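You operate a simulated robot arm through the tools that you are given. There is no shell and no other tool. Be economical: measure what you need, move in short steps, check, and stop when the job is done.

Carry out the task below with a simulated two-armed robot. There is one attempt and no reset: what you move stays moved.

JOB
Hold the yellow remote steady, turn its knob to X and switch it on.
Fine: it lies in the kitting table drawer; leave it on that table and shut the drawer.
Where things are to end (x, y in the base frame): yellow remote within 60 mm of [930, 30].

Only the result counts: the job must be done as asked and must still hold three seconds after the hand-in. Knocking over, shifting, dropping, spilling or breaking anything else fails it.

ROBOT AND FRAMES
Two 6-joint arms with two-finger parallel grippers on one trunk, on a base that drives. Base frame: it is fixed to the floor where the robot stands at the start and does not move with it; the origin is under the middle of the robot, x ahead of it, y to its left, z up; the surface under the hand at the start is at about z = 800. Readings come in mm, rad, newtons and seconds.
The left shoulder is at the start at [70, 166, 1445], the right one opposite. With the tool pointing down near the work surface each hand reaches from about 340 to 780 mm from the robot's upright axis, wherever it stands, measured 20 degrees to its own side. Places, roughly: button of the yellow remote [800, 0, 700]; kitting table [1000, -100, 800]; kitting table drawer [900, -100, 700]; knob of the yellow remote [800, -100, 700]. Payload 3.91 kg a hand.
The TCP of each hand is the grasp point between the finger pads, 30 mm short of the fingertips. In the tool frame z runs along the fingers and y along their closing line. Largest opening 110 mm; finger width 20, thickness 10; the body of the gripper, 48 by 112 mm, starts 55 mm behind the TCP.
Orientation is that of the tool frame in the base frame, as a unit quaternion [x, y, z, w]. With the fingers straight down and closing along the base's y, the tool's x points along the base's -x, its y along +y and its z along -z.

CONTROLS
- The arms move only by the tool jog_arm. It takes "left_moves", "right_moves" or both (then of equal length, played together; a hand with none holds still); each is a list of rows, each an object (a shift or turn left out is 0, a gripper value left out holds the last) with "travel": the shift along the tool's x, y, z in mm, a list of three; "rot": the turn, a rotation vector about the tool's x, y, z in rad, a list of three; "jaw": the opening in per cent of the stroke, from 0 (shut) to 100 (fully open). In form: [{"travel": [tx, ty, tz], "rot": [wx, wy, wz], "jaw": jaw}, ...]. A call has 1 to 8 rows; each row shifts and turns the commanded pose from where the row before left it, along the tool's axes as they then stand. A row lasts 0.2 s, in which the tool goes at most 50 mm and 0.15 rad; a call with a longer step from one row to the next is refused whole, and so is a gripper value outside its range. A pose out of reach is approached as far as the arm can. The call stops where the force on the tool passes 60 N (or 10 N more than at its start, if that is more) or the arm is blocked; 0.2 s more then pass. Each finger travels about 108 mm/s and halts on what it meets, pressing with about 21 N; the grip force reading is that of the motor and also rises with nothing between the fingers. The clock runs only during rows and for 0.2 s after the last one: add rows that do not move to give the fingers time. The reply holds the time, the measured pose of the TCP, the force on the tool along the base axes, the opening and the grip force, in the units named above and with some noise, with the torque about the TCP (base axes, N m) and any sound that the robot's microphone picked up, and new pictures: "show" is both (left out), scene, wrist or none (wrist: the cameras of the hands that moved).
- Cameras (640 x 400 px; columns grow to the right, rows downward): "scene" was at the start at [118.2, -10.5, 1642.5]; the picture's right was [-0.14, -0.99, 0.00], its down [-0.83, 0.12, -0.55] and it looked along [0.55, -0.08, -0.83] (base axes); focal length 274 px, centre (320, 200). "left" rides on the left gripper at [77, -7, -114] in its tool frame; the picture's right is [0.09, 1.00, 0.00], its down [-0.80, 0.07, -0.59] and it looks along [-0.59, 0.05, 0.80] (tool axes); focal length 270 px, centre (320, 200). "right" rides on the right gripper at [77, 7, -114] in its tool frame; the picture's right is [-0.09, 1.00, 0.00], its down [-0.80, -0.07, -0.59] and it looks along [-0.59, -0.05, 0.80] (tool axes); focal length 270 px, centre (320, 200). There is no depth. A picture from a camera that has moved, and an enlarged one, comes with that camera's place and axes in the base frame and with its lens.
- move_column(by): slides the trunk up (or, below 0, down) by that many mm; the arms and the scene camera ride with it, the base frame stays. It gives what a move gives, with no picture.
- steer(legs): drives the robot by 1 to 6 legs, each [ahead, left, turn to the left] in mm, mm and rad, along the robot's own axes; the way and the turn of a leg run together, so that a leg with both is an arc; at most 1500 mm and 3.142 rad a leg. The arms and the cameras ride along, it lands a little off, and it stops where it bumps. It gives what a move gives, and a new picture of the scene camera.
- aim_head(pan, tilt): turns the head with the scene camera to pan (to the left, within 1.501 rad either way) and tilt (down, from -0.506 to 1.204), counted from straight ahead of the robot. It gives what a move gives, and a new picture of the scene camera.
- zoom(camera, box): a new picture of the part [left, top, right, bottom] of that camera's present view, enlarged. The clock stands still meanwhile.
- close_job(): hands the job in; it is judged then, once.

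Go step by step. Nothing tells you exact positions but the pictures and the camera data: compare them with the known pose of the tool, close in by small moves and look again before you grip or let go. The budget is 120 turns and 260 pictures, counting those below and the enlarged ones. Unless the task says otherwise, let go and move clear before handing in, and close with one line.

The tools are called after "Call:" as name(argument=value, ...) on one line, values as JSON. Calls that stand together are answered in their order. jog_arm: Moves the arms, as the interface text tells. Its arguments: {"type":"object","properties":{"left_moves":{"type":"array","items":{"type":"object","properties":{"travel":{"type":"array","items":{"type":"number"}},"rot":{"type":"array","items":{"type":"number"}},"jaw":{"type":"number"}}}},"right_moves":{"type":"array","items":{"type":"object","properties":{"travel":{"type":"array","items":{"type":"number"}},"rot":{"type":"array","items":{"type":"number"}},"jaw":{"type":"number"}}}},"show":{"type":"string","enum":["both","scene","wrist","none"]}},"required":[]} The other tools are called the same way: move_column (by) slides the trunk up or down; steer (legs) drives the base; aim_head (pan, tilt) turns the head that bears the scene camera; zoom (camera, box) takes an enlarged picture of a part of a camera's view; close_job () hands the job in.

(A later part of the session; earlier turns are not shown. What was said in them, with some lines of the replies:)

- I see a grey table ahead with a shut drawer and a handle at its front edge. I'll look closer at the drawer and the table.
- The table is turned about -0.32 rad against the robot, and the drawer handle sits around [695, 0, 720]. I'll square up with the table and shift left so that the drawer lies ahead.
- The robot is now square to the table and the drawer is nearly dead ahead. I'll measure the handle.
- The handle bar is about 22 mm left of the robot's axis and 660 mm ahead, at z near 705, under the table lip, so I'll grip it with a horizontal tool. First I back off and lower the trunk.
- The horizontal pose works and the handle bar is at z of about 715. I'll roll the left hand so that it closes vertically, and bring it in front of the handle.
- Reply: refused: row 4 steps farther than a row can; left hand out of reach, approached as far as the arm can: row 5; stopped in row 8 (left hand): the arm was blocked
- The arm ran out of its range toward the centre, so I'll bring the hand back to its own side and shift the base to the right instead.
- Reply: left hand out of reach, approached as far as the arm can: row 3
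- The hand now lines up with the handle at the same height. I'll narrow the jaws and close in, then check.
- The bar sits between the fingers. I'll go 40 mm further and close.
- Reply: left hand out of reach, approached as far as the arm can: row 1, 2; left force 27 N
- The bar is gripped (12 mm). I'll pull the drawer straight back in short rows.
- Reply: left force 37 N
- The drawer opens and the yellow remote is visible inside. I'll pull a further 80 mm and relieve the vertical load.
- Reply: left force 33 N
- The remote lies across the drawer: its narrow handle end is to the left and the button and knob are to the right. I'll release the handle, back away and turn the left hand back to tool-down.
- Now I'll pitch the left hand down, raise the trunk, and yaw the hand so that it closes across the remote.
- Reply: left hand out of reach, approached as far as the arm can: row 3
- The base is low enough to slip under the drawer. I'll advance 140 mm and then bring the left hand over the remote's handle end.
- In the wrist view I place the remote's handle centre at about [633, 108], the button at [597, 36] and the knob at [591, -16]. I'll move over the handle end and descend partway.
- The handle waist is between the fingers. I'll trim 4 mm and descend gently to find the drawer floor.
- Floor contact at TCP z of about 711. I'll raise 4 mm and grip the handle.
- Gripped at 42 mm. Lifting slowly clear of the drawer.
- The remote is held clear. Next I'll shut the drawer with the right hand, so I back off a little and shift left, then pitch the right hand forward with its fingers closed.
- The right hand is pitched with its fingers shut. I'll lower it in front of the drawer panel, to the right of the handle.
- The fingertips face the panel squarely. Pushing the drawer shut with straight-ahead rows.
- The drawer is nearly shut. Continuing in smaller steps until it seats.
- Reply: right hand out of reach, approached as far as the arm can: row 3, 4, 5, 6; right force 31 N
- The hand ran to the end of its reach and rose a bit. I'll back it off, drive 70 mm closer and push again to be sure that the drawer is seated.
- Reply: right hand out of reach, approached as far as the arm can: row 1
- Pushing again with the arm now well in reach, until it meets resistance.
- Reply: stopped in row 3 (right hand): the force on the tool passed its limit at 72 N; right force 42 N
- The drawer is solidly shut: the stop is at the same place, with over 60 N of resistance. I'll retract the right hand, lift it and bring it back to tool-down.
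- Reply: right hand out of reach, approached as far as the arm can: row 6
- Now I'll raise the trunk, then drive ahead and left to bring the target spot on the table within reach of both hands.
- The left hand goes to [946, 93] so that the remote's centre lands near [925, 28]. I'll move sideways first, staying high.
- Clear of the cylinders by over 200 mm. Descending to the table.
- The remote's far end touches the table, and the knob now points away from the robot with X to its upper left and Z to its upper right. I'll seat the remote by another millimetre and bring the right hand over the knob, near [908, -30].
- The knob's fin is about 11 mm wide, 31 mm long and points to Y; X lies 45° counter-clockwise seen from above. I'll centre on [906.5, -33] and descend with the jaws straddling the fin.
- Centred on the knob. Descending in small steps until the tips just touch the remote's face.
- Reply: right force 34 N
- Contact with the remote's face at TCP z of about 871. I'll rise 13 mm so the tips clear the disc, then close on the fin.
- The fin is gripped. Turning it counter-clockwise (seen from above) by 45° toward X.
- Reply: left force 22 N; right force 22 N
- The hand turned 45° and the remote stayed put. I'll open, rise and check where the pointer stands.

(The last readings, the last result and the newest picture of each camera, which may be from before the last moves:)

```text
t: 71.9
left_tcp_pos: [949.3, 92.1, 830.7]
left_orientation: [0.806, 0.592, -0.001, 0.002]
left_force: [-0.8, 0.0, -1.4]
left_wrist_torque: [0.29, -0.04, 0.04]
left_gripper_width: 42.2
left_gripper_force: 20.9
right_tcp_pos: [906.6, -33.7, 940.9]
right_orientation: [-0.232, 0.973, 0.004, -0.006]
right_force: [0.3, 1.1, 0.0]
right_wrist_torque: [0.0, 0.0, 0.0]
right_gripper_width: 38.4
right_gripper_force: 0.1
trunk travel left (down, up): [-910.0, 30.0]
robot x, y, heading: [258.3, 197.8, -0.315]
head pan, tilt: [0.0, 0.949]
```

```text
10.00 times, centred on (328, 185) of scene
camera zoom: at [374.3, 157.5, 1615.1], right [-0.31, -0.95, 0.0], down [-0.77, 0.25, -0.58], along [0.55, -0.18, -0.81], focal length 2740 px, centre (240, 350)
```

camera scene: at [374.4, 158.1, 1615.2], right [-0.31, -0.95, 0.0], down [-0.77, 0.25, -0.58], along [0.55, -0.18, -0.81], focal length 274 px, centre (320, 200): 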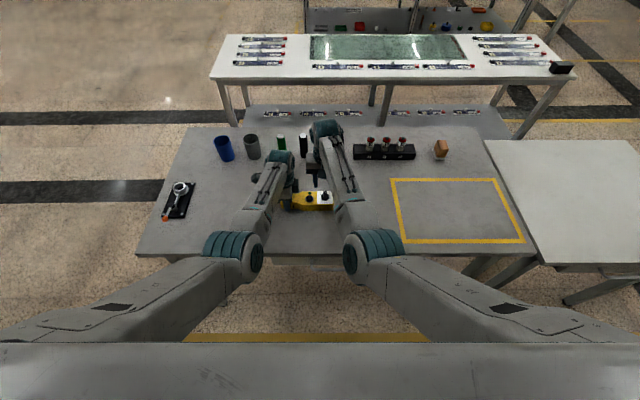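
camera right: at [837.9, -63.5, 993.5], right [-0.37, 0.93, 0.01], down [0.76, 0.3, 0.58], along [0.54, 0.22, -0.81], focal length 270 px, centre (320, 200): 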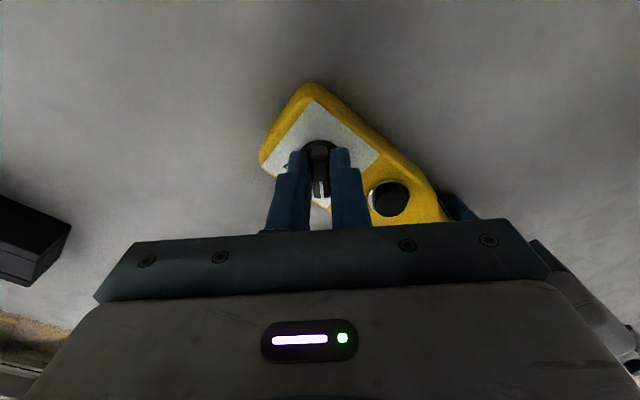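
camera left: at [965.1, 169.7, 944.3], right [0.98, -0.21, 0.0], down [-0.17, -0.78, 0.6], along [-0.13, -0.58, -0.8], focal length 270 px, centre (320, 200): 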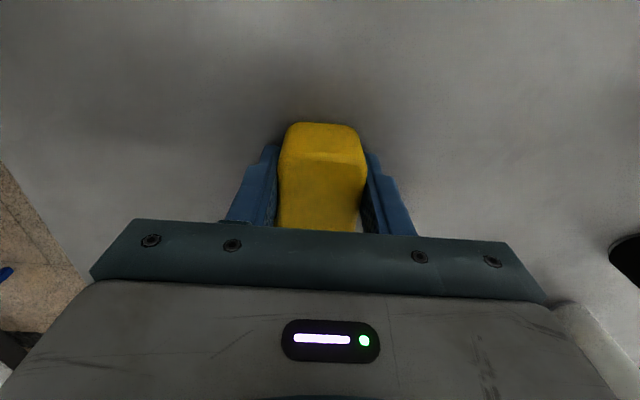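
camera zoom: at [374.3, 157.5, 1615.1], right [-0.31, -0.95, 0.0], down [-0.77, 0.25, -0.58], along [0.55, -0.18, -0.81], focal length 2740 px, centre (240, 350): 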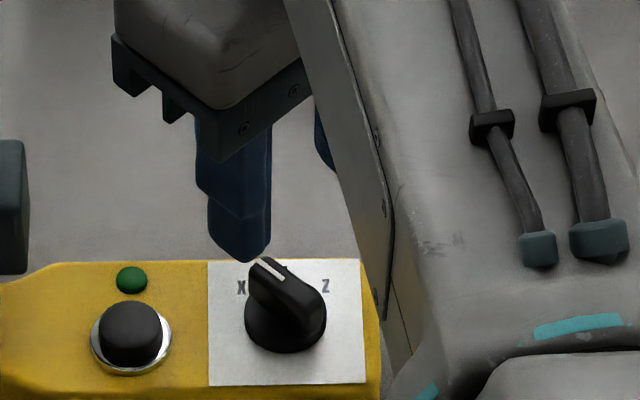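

The pointer stands at X: it is about 44° from Y in the picture and covers the X. Next is the button, at about [917, 19.5]. I'll turn the right hand back and open it wide so that its left finger sits over the button, well away from the left hand.

Call:
jog_arm(right_moves=[{"rot": [0, 0, 0.131], "jaw": 100}, {"rot": [0, 0, 0.131]}, {"rot": [0, 0, 0.131]}, {"rot": [0, 0, 0.131]}, {"rot": [0, 0, 0.131]}, {"rot": [0, 0, 0.13]}, {"travel": [6.7, -6.2, 15]}, {}], show="wrist")

Call:
zoom(camera="scene", box=[280, 155, 360, 205])

```text
t: 73.7
left_tcp_pos: [948.7, 92.8, 830.7]
left_orientation: [0.806, 0.592, 0.0, 0.001]
left_force: [-0.1, 0.0, -2.3]
left_wrist_torque: [0.22, -0.07, -0.02]
left_gripper_width: 41.9
left_gripper_force: 21.2
right_tcp_pos: [900.2, -36.7, 924.1]
right_orientation: [0.158, 0.987, 0.001, -0.007]
right_force: [0.5, -0.6, -0.9]
right_wrist_torque: [-0.01, 0.02, 0.01]
right_gripper_width: 110.0
right_gripper_force: 0.0
trunk travel left (down, up): [-910.0, 30.0]
robot x, y, heading: [257.5, 197.5, -0.315]
head pan, tilt: [0.0, 0.949]
camera right: at [831.0, -7.4, 1038.3], right [0.39, 0.92, 0.0], down [0.75, -0.32, 0.58], along [0.53, -0.23, -0.81], focal length 270 px, centre (320, 200)
```

right: 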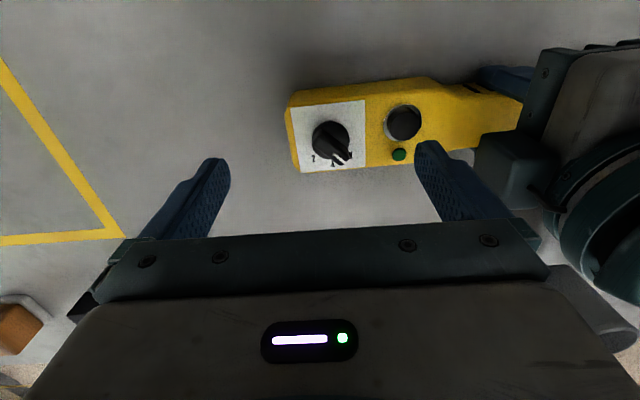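

```text
8.00 times, centred on (320, 180) of scene
camera zoom: at [374.7, 157.7, 1615.1], right [-0.31, -0.95, 0.0], down [-0.77, 0.25, -0.58], along [0.55, -0.18, -0.81], focal length 2192 px, centre (320, 360)
```

zoom: 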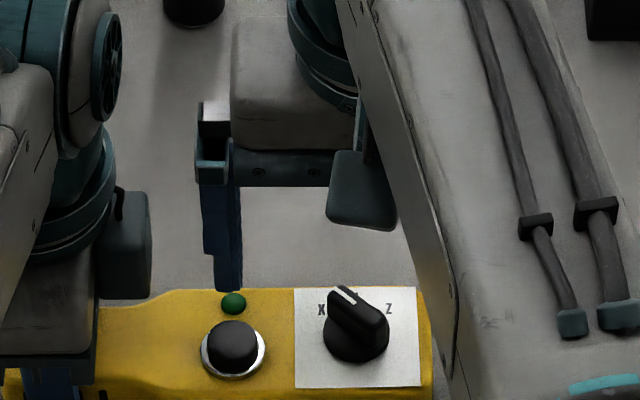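

The finger lines up with the button. Descending toward it, then pressing in small steps.

Call:
jog_arm(right_moves=[{"travel": [2, 0, 20]}, {"travel": [0, 0, 10]}, {"travel": [0, 0, 3]}, {"travel": [0, 0, 3]}, {}], show="none")

Call:
zoom(camera="right", box=[304, 80, 496, 200])

Call:
zoom(camera="scene", box=[280, 165, 344, 205])

```text
t: 74.9
left_tcp_pos: [950.2, 93.5, 830.4]
left_orientation: [0.806, 0.592, -0.001, 0.002]
left_force: [0.4, -0.7, -2.4]
left_wrist_torque: [0.25, -0.03, -0.01]
left_gripper_width: 41.8
left_gripper_force: 20.9
right_tcp_pos: [896.5, -37.6, 888.4]
right_orientation: [0.158, 0.987, 0.001, -0.008]
right_force: [1.0, 0.1, -0.2]
right_wrist_torque: [-0.04, 0.01, 0.0]
right_gripper_width: 110.0
right_gripper_force: 0.1
trunk travel left (down, up): [-910.0, 30.0]
robot x, y, heading: [260.1, 198.0, -0.314]
head pan, tilt: [0.0, 0.949]
```

```text
3.33 times, centred on (400, 140) of right
camera zoom: at [828.7, -7.4, 1002.8], right [0.39, 0.92, 0.0], down [0.75, -0.32, 0.58], along [0.53, -0.23, -0.81], focal length 901 px, centre (53, 400)
```

zoom: 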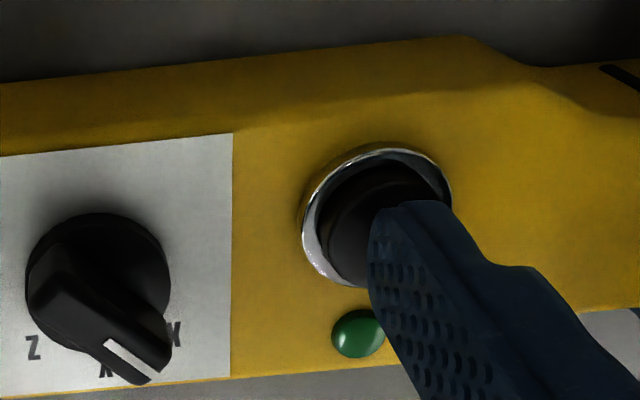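

```text
10.00 times, centred on (312, 185) of scene
camera zoom: at [374.6, 157.7, 1615.1], right [-0.31, -0.95, 0.0], down [-0.77, 0.25, -0.58], along [0.55, -0.18, -0.81], focal length 2740 px, centre (400, 350)
```

zoom: 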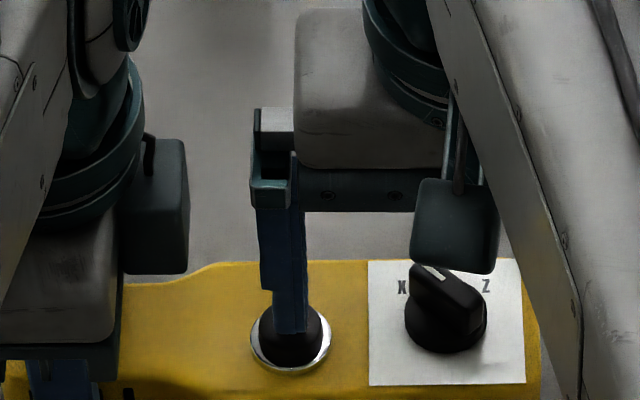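

The fingertip is over the cap, just above it. Pressing in 2 mm steps.

Call:
jog_arm(right_moves=[{"travel": [0, 0, 2]}, {"travel": [0, 0, 2]}, {"travel": [0, 0, 2]}], show="none")

```text
t: 75.7
left_tcp_pos: [948.2, 92.3, 830.7]
left_orientation: [0.806, 0.592, -0.001, 0.002]
left_force: [0.4, 0.0, -2.6]
left_wrist_torque: [0.27, -0.09, 0.0]
left_gripper_width: 42.0
left_gripper_force: 21.0
right_tcp_pos: [896.2, -37.3, 880.8]
right_orientation: [0.158, 0.987, 0.001, -0.007]
right_force: [-0.4, -0.6, 1.0]
right_wrist_torque: [0.01, 0.05, 0.03]
right_gripper_width: 110.0
right_gripper_force: 0.1
trunk travel left (down, up): [-910.0, 30.0]
robot x, y, heading: [257.5, 196.1, -0.317]
head pan, tilt: [0.0, 0.949]
```

Call:
jog_arm(right_moves=[{"travel": [0, 0, 2]}, {"travel": [0, 0, 2]}], show="none")

Call:
zoom(camera="scene", box=[280, 165, 344, 205])

```text
t: 76.3
left_tcp_pos: [948.7, 92.3, 829.9]
left_orientation: [0.806, 0.592, -0.001, 0.002]
left_force: [1.6, 0.0, -4.2]
left_wrist_torque: [0.55, -0.14, -0.03]
left_gripper_width: 42.0
left_gripper_force: 21.3
right_tcp_pos: [897.0, -37.0, 878.3]
right_orientation: [0.158, 0.987, 0.002, -0.006]
right_force: [-1.2, 0.3, 4.5]
right_wrist_torque: [0.15, -0.09, 0.06]
right_gripper_width: 109.7
right_gripper_force: 0.2
trunk travel left (down, up): [-910.0, 30.0]
robot x, y, heading: [256.8, 197.9, -0.314]
head pan, tilt: [0.0, 0.949]
heard: click
```

```text
10.00 times, centred on (312, 185) of scene
camera zoom: at [374.4, 157.5, 1615.2], right [-0.31, -0.95, 0.0], down [-0.77, 0.25, -0.58], along [0.55, -0.18, -0.81], focal length 2740 px, centre (400, 350)
```

zoom: 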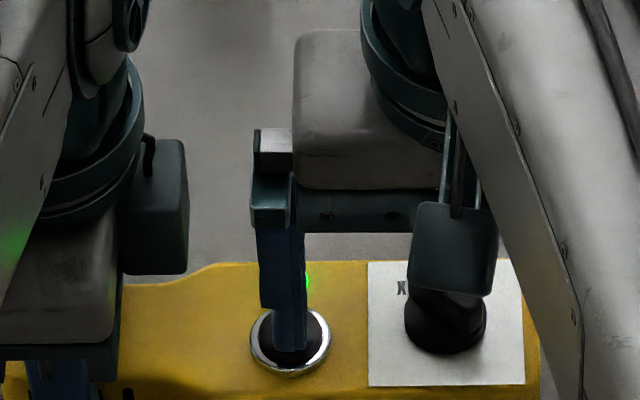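

There was a click and the LED is lit. Lifting the right hand straight up and checking the remote.

Call:
jog_arm(right_moves=[{"travel": [0, 0, -15]}, {"travel": [0, 0, -40]}, {"travel": [0, 0, -45]}, {"travel": [0, 0, -45]}, {"travel": [0, -45, 0]}, {"travel": [0, -45, 0]}, {"travel": [0, -45, 0]}], show="none")

Call:
zoom(camera="scene", box=[264, 165, 360, 225])

```text
t: 77.9
left_tcp_pos: [948.8, 90.7, 830.1]
left_orientation: [0.806, 0.592, 0.0, 0.001]
left_force: [-0.9, -0.5, -2.2]
left_wrist_torque: [0.25, -0.1, 0.0]
left_gripper_width: 41.8
left_gripper_force: 20.8
right_tcp_pos: [857.2, -166.3, 1022.9]
right_orientation: [0.157, 0.988, 0.002, -0.007]
right_force: [-0.1, -0.9, 0.4]
right_wrist_torque: [0.02, 0.01, 0.02]
right_gripper_width: 109.9
right_gripper_force: 0.0
trunk travel left (down, up): [-910.0, 30.0]
robot x, y, heading: [259.8, 198.6, -0.317]
head pan, tilt: [0.0, 0.949]
```

```text
6.67 times, centred on (312, 195) of scene
camera zoom: at [374.1, 155.8, 1615.1], right [-0.31, -0.95, 0.0], down [-0.77, 0.25, -0.58], along [0.55, -0.18, -0.81], focal length 1826 px, centre (373, 233)
```

zoom: 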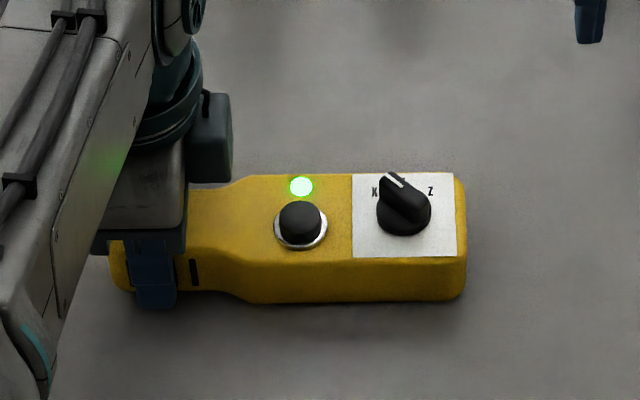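

The LED is lit and the knob is at X. The left hand still carries the remote's weight, so I'll lower it a couple of millimetres to seat it before letting go.

Call:
jog_arm(left_moves=[{"travel": [0, 0, 1]}, {"travel": [0, 0, 1]}, {}], show="none")

```text
t: 78.7
left_tcp_pos: [947.6, 92.7, 830.6]
left_orientation: [0.806, 0.592, 0.001, 0.002]
left_force: [0.2, 2.0, 6.9]
left_wrist_torque: [0.53, 0.01, -0.08]
left_gripper_width: 41.5
left_gripper_force: 20.6
right_tcp_pos: [855.8, -163.7, 1022.5]
right_orientation: [0.158, 0.987, 0.001, -0.006]
right_force: [0.3, 0.4, 0.8]
right_wrist_torque: [-0.02, 0.02, 0.03]
right_gripper_width: 109.9
right_gripper_force: 0.1
trunk travel left (down, up): [-910.0, 30.0]
robot x, y, heading: [260.0, 194.9, -0.314]
head pan, tilt: [0.0, 0.949]
```

It is seated. Releasing and lifting straight up.

Call:
jog_arm(left_moves=[{"travel": [0, 0, -0.7]}, {"jaw": 70}, {}, {}, {"travel": [0, 0, -20]}, {"travel": [0, 0, -40]}, {"travel": [0, 0, -40]}, {"travel": [0, 0, -40]}], show="none")

Call:
jog_arm(left_moves=[{"travel": [45, 0, 0]}, {"travel": [45, 0, 0]}, {"travel": [45, 0, 0]}, {}], show="scene")

Call:
zoom(camera="scene", box=[264, 165, 360, 225])

```text
t: 80.5
left_tcp_pos: [948.3, 93.2, 968.0]
left_orientation: [0.806, 0.592, -0.001, 0.002]
left_force: [0.4, 0.5, 0.2]
left_wrist_torque: [-0.02, 0.0, -0.04]
left_gripper_width: 76.9
left_gripper_force: 0.1
right_tcp_pos: [855.9, -163.8, 1023.9]
right_orientation: [0.158, 0.987, 0.001, -0.007]
right_force: [-0.1, -0.2, 0.2]
right_wrist_torque: [0.0, -0.01, -0.02]
right_gripper_width: 110.0
right_gripper_force: 0.1
trunk travel left (down, up): [-910.0, 30.0]
robot x, y, heading: [258.4, 196.8, -0.311]
head pan, tilt: [0.0, 0.949]
```

```text
t: 81.5
left_tcp_pos: [989.8, 222.8, 967.7]
left_orientation: [0.806, 0.592, 0.0, 0.001]
left_force: [0.0, 0.0, -0.2]
left_wrist_torque: [0.0, -0.02, -0.01]
left_gripper_width: 77.0
left_gripper_force: 0.1
right_tcp_pos: [856.4, -164.7, 1023.3]
right_orientation: [0.158, 0.987, 0.001, -0.008]
right_force: [-0.1, 0.1, 0.1]
right_wrist_torque: [-0.01, -0.04, -0.01]
right_gripper_width: 110.1
right_gripper_force: 0.0
trunk travel left (down, up): [-910.0, 30.0]
robot x, y, heading: [257.4, 198.0, -0.317]
head pan, tilt: [0.0, 0.949]
camera scene: at [374.0, 157.1, 1615.2], right [-0.31, -0.95, 0.0], down [-0.77, 0.25, -0.58], along [0.55, -0.18, -0.81], focal length 274 px, centre (320, 200)
```

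scene: 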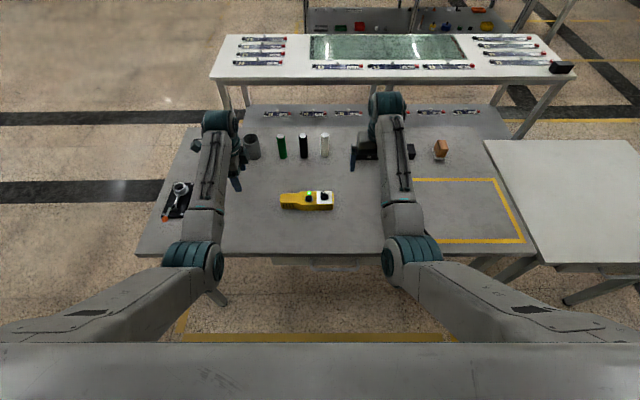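

```text
6.67 times, centred on (312, 195) of scene
camera zoom: at [374.0, 157.1, 1615.2], right [-0.31, -0.95, 0.0], down [-0.77, 0.25, -0.58], along [0.55, -0.18, -0.81], focal length 1826 px, centre (373, 233)
```

zoom: 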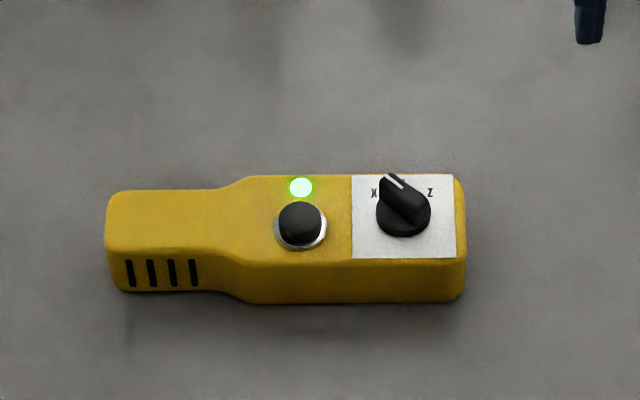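

The remote stands at about [928, 25], switched on with its knob at X. One last look at the drawer.

Call:
zoom(camera="scene", box=[230, 225, 390, 325])

```text
4.00 times, centred on (310, 275) of scene
camera zoom: at [374.0, 157.1, 1615.2], right [-0.31, -0.95, 0.0], down [-0.77, 0.25, -0.58], along [0.55, -0.18, -0.81], focal length 1096 px, centre (360, -100)
```

zoom: 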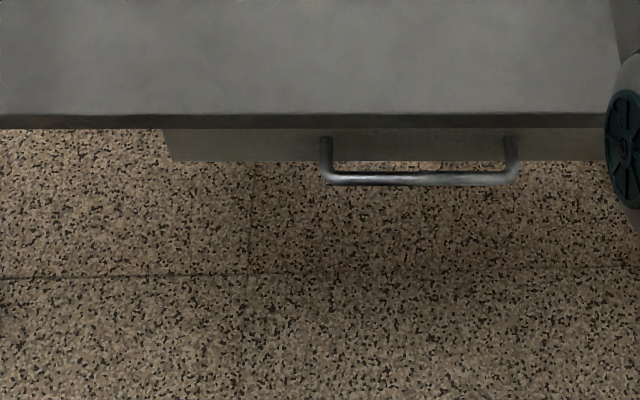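

The handle stands out from the table edge by the same roughly 19 mm as at the start, so the drawer is shut, and both hands are clear. Handing in.

Call:
close_job()

```text
The job is handed in.
```

The yellow remote lies on the kitting table at about [928, 25]. It is switched on with its knob at X, the drawer is shut and both hands are clear.
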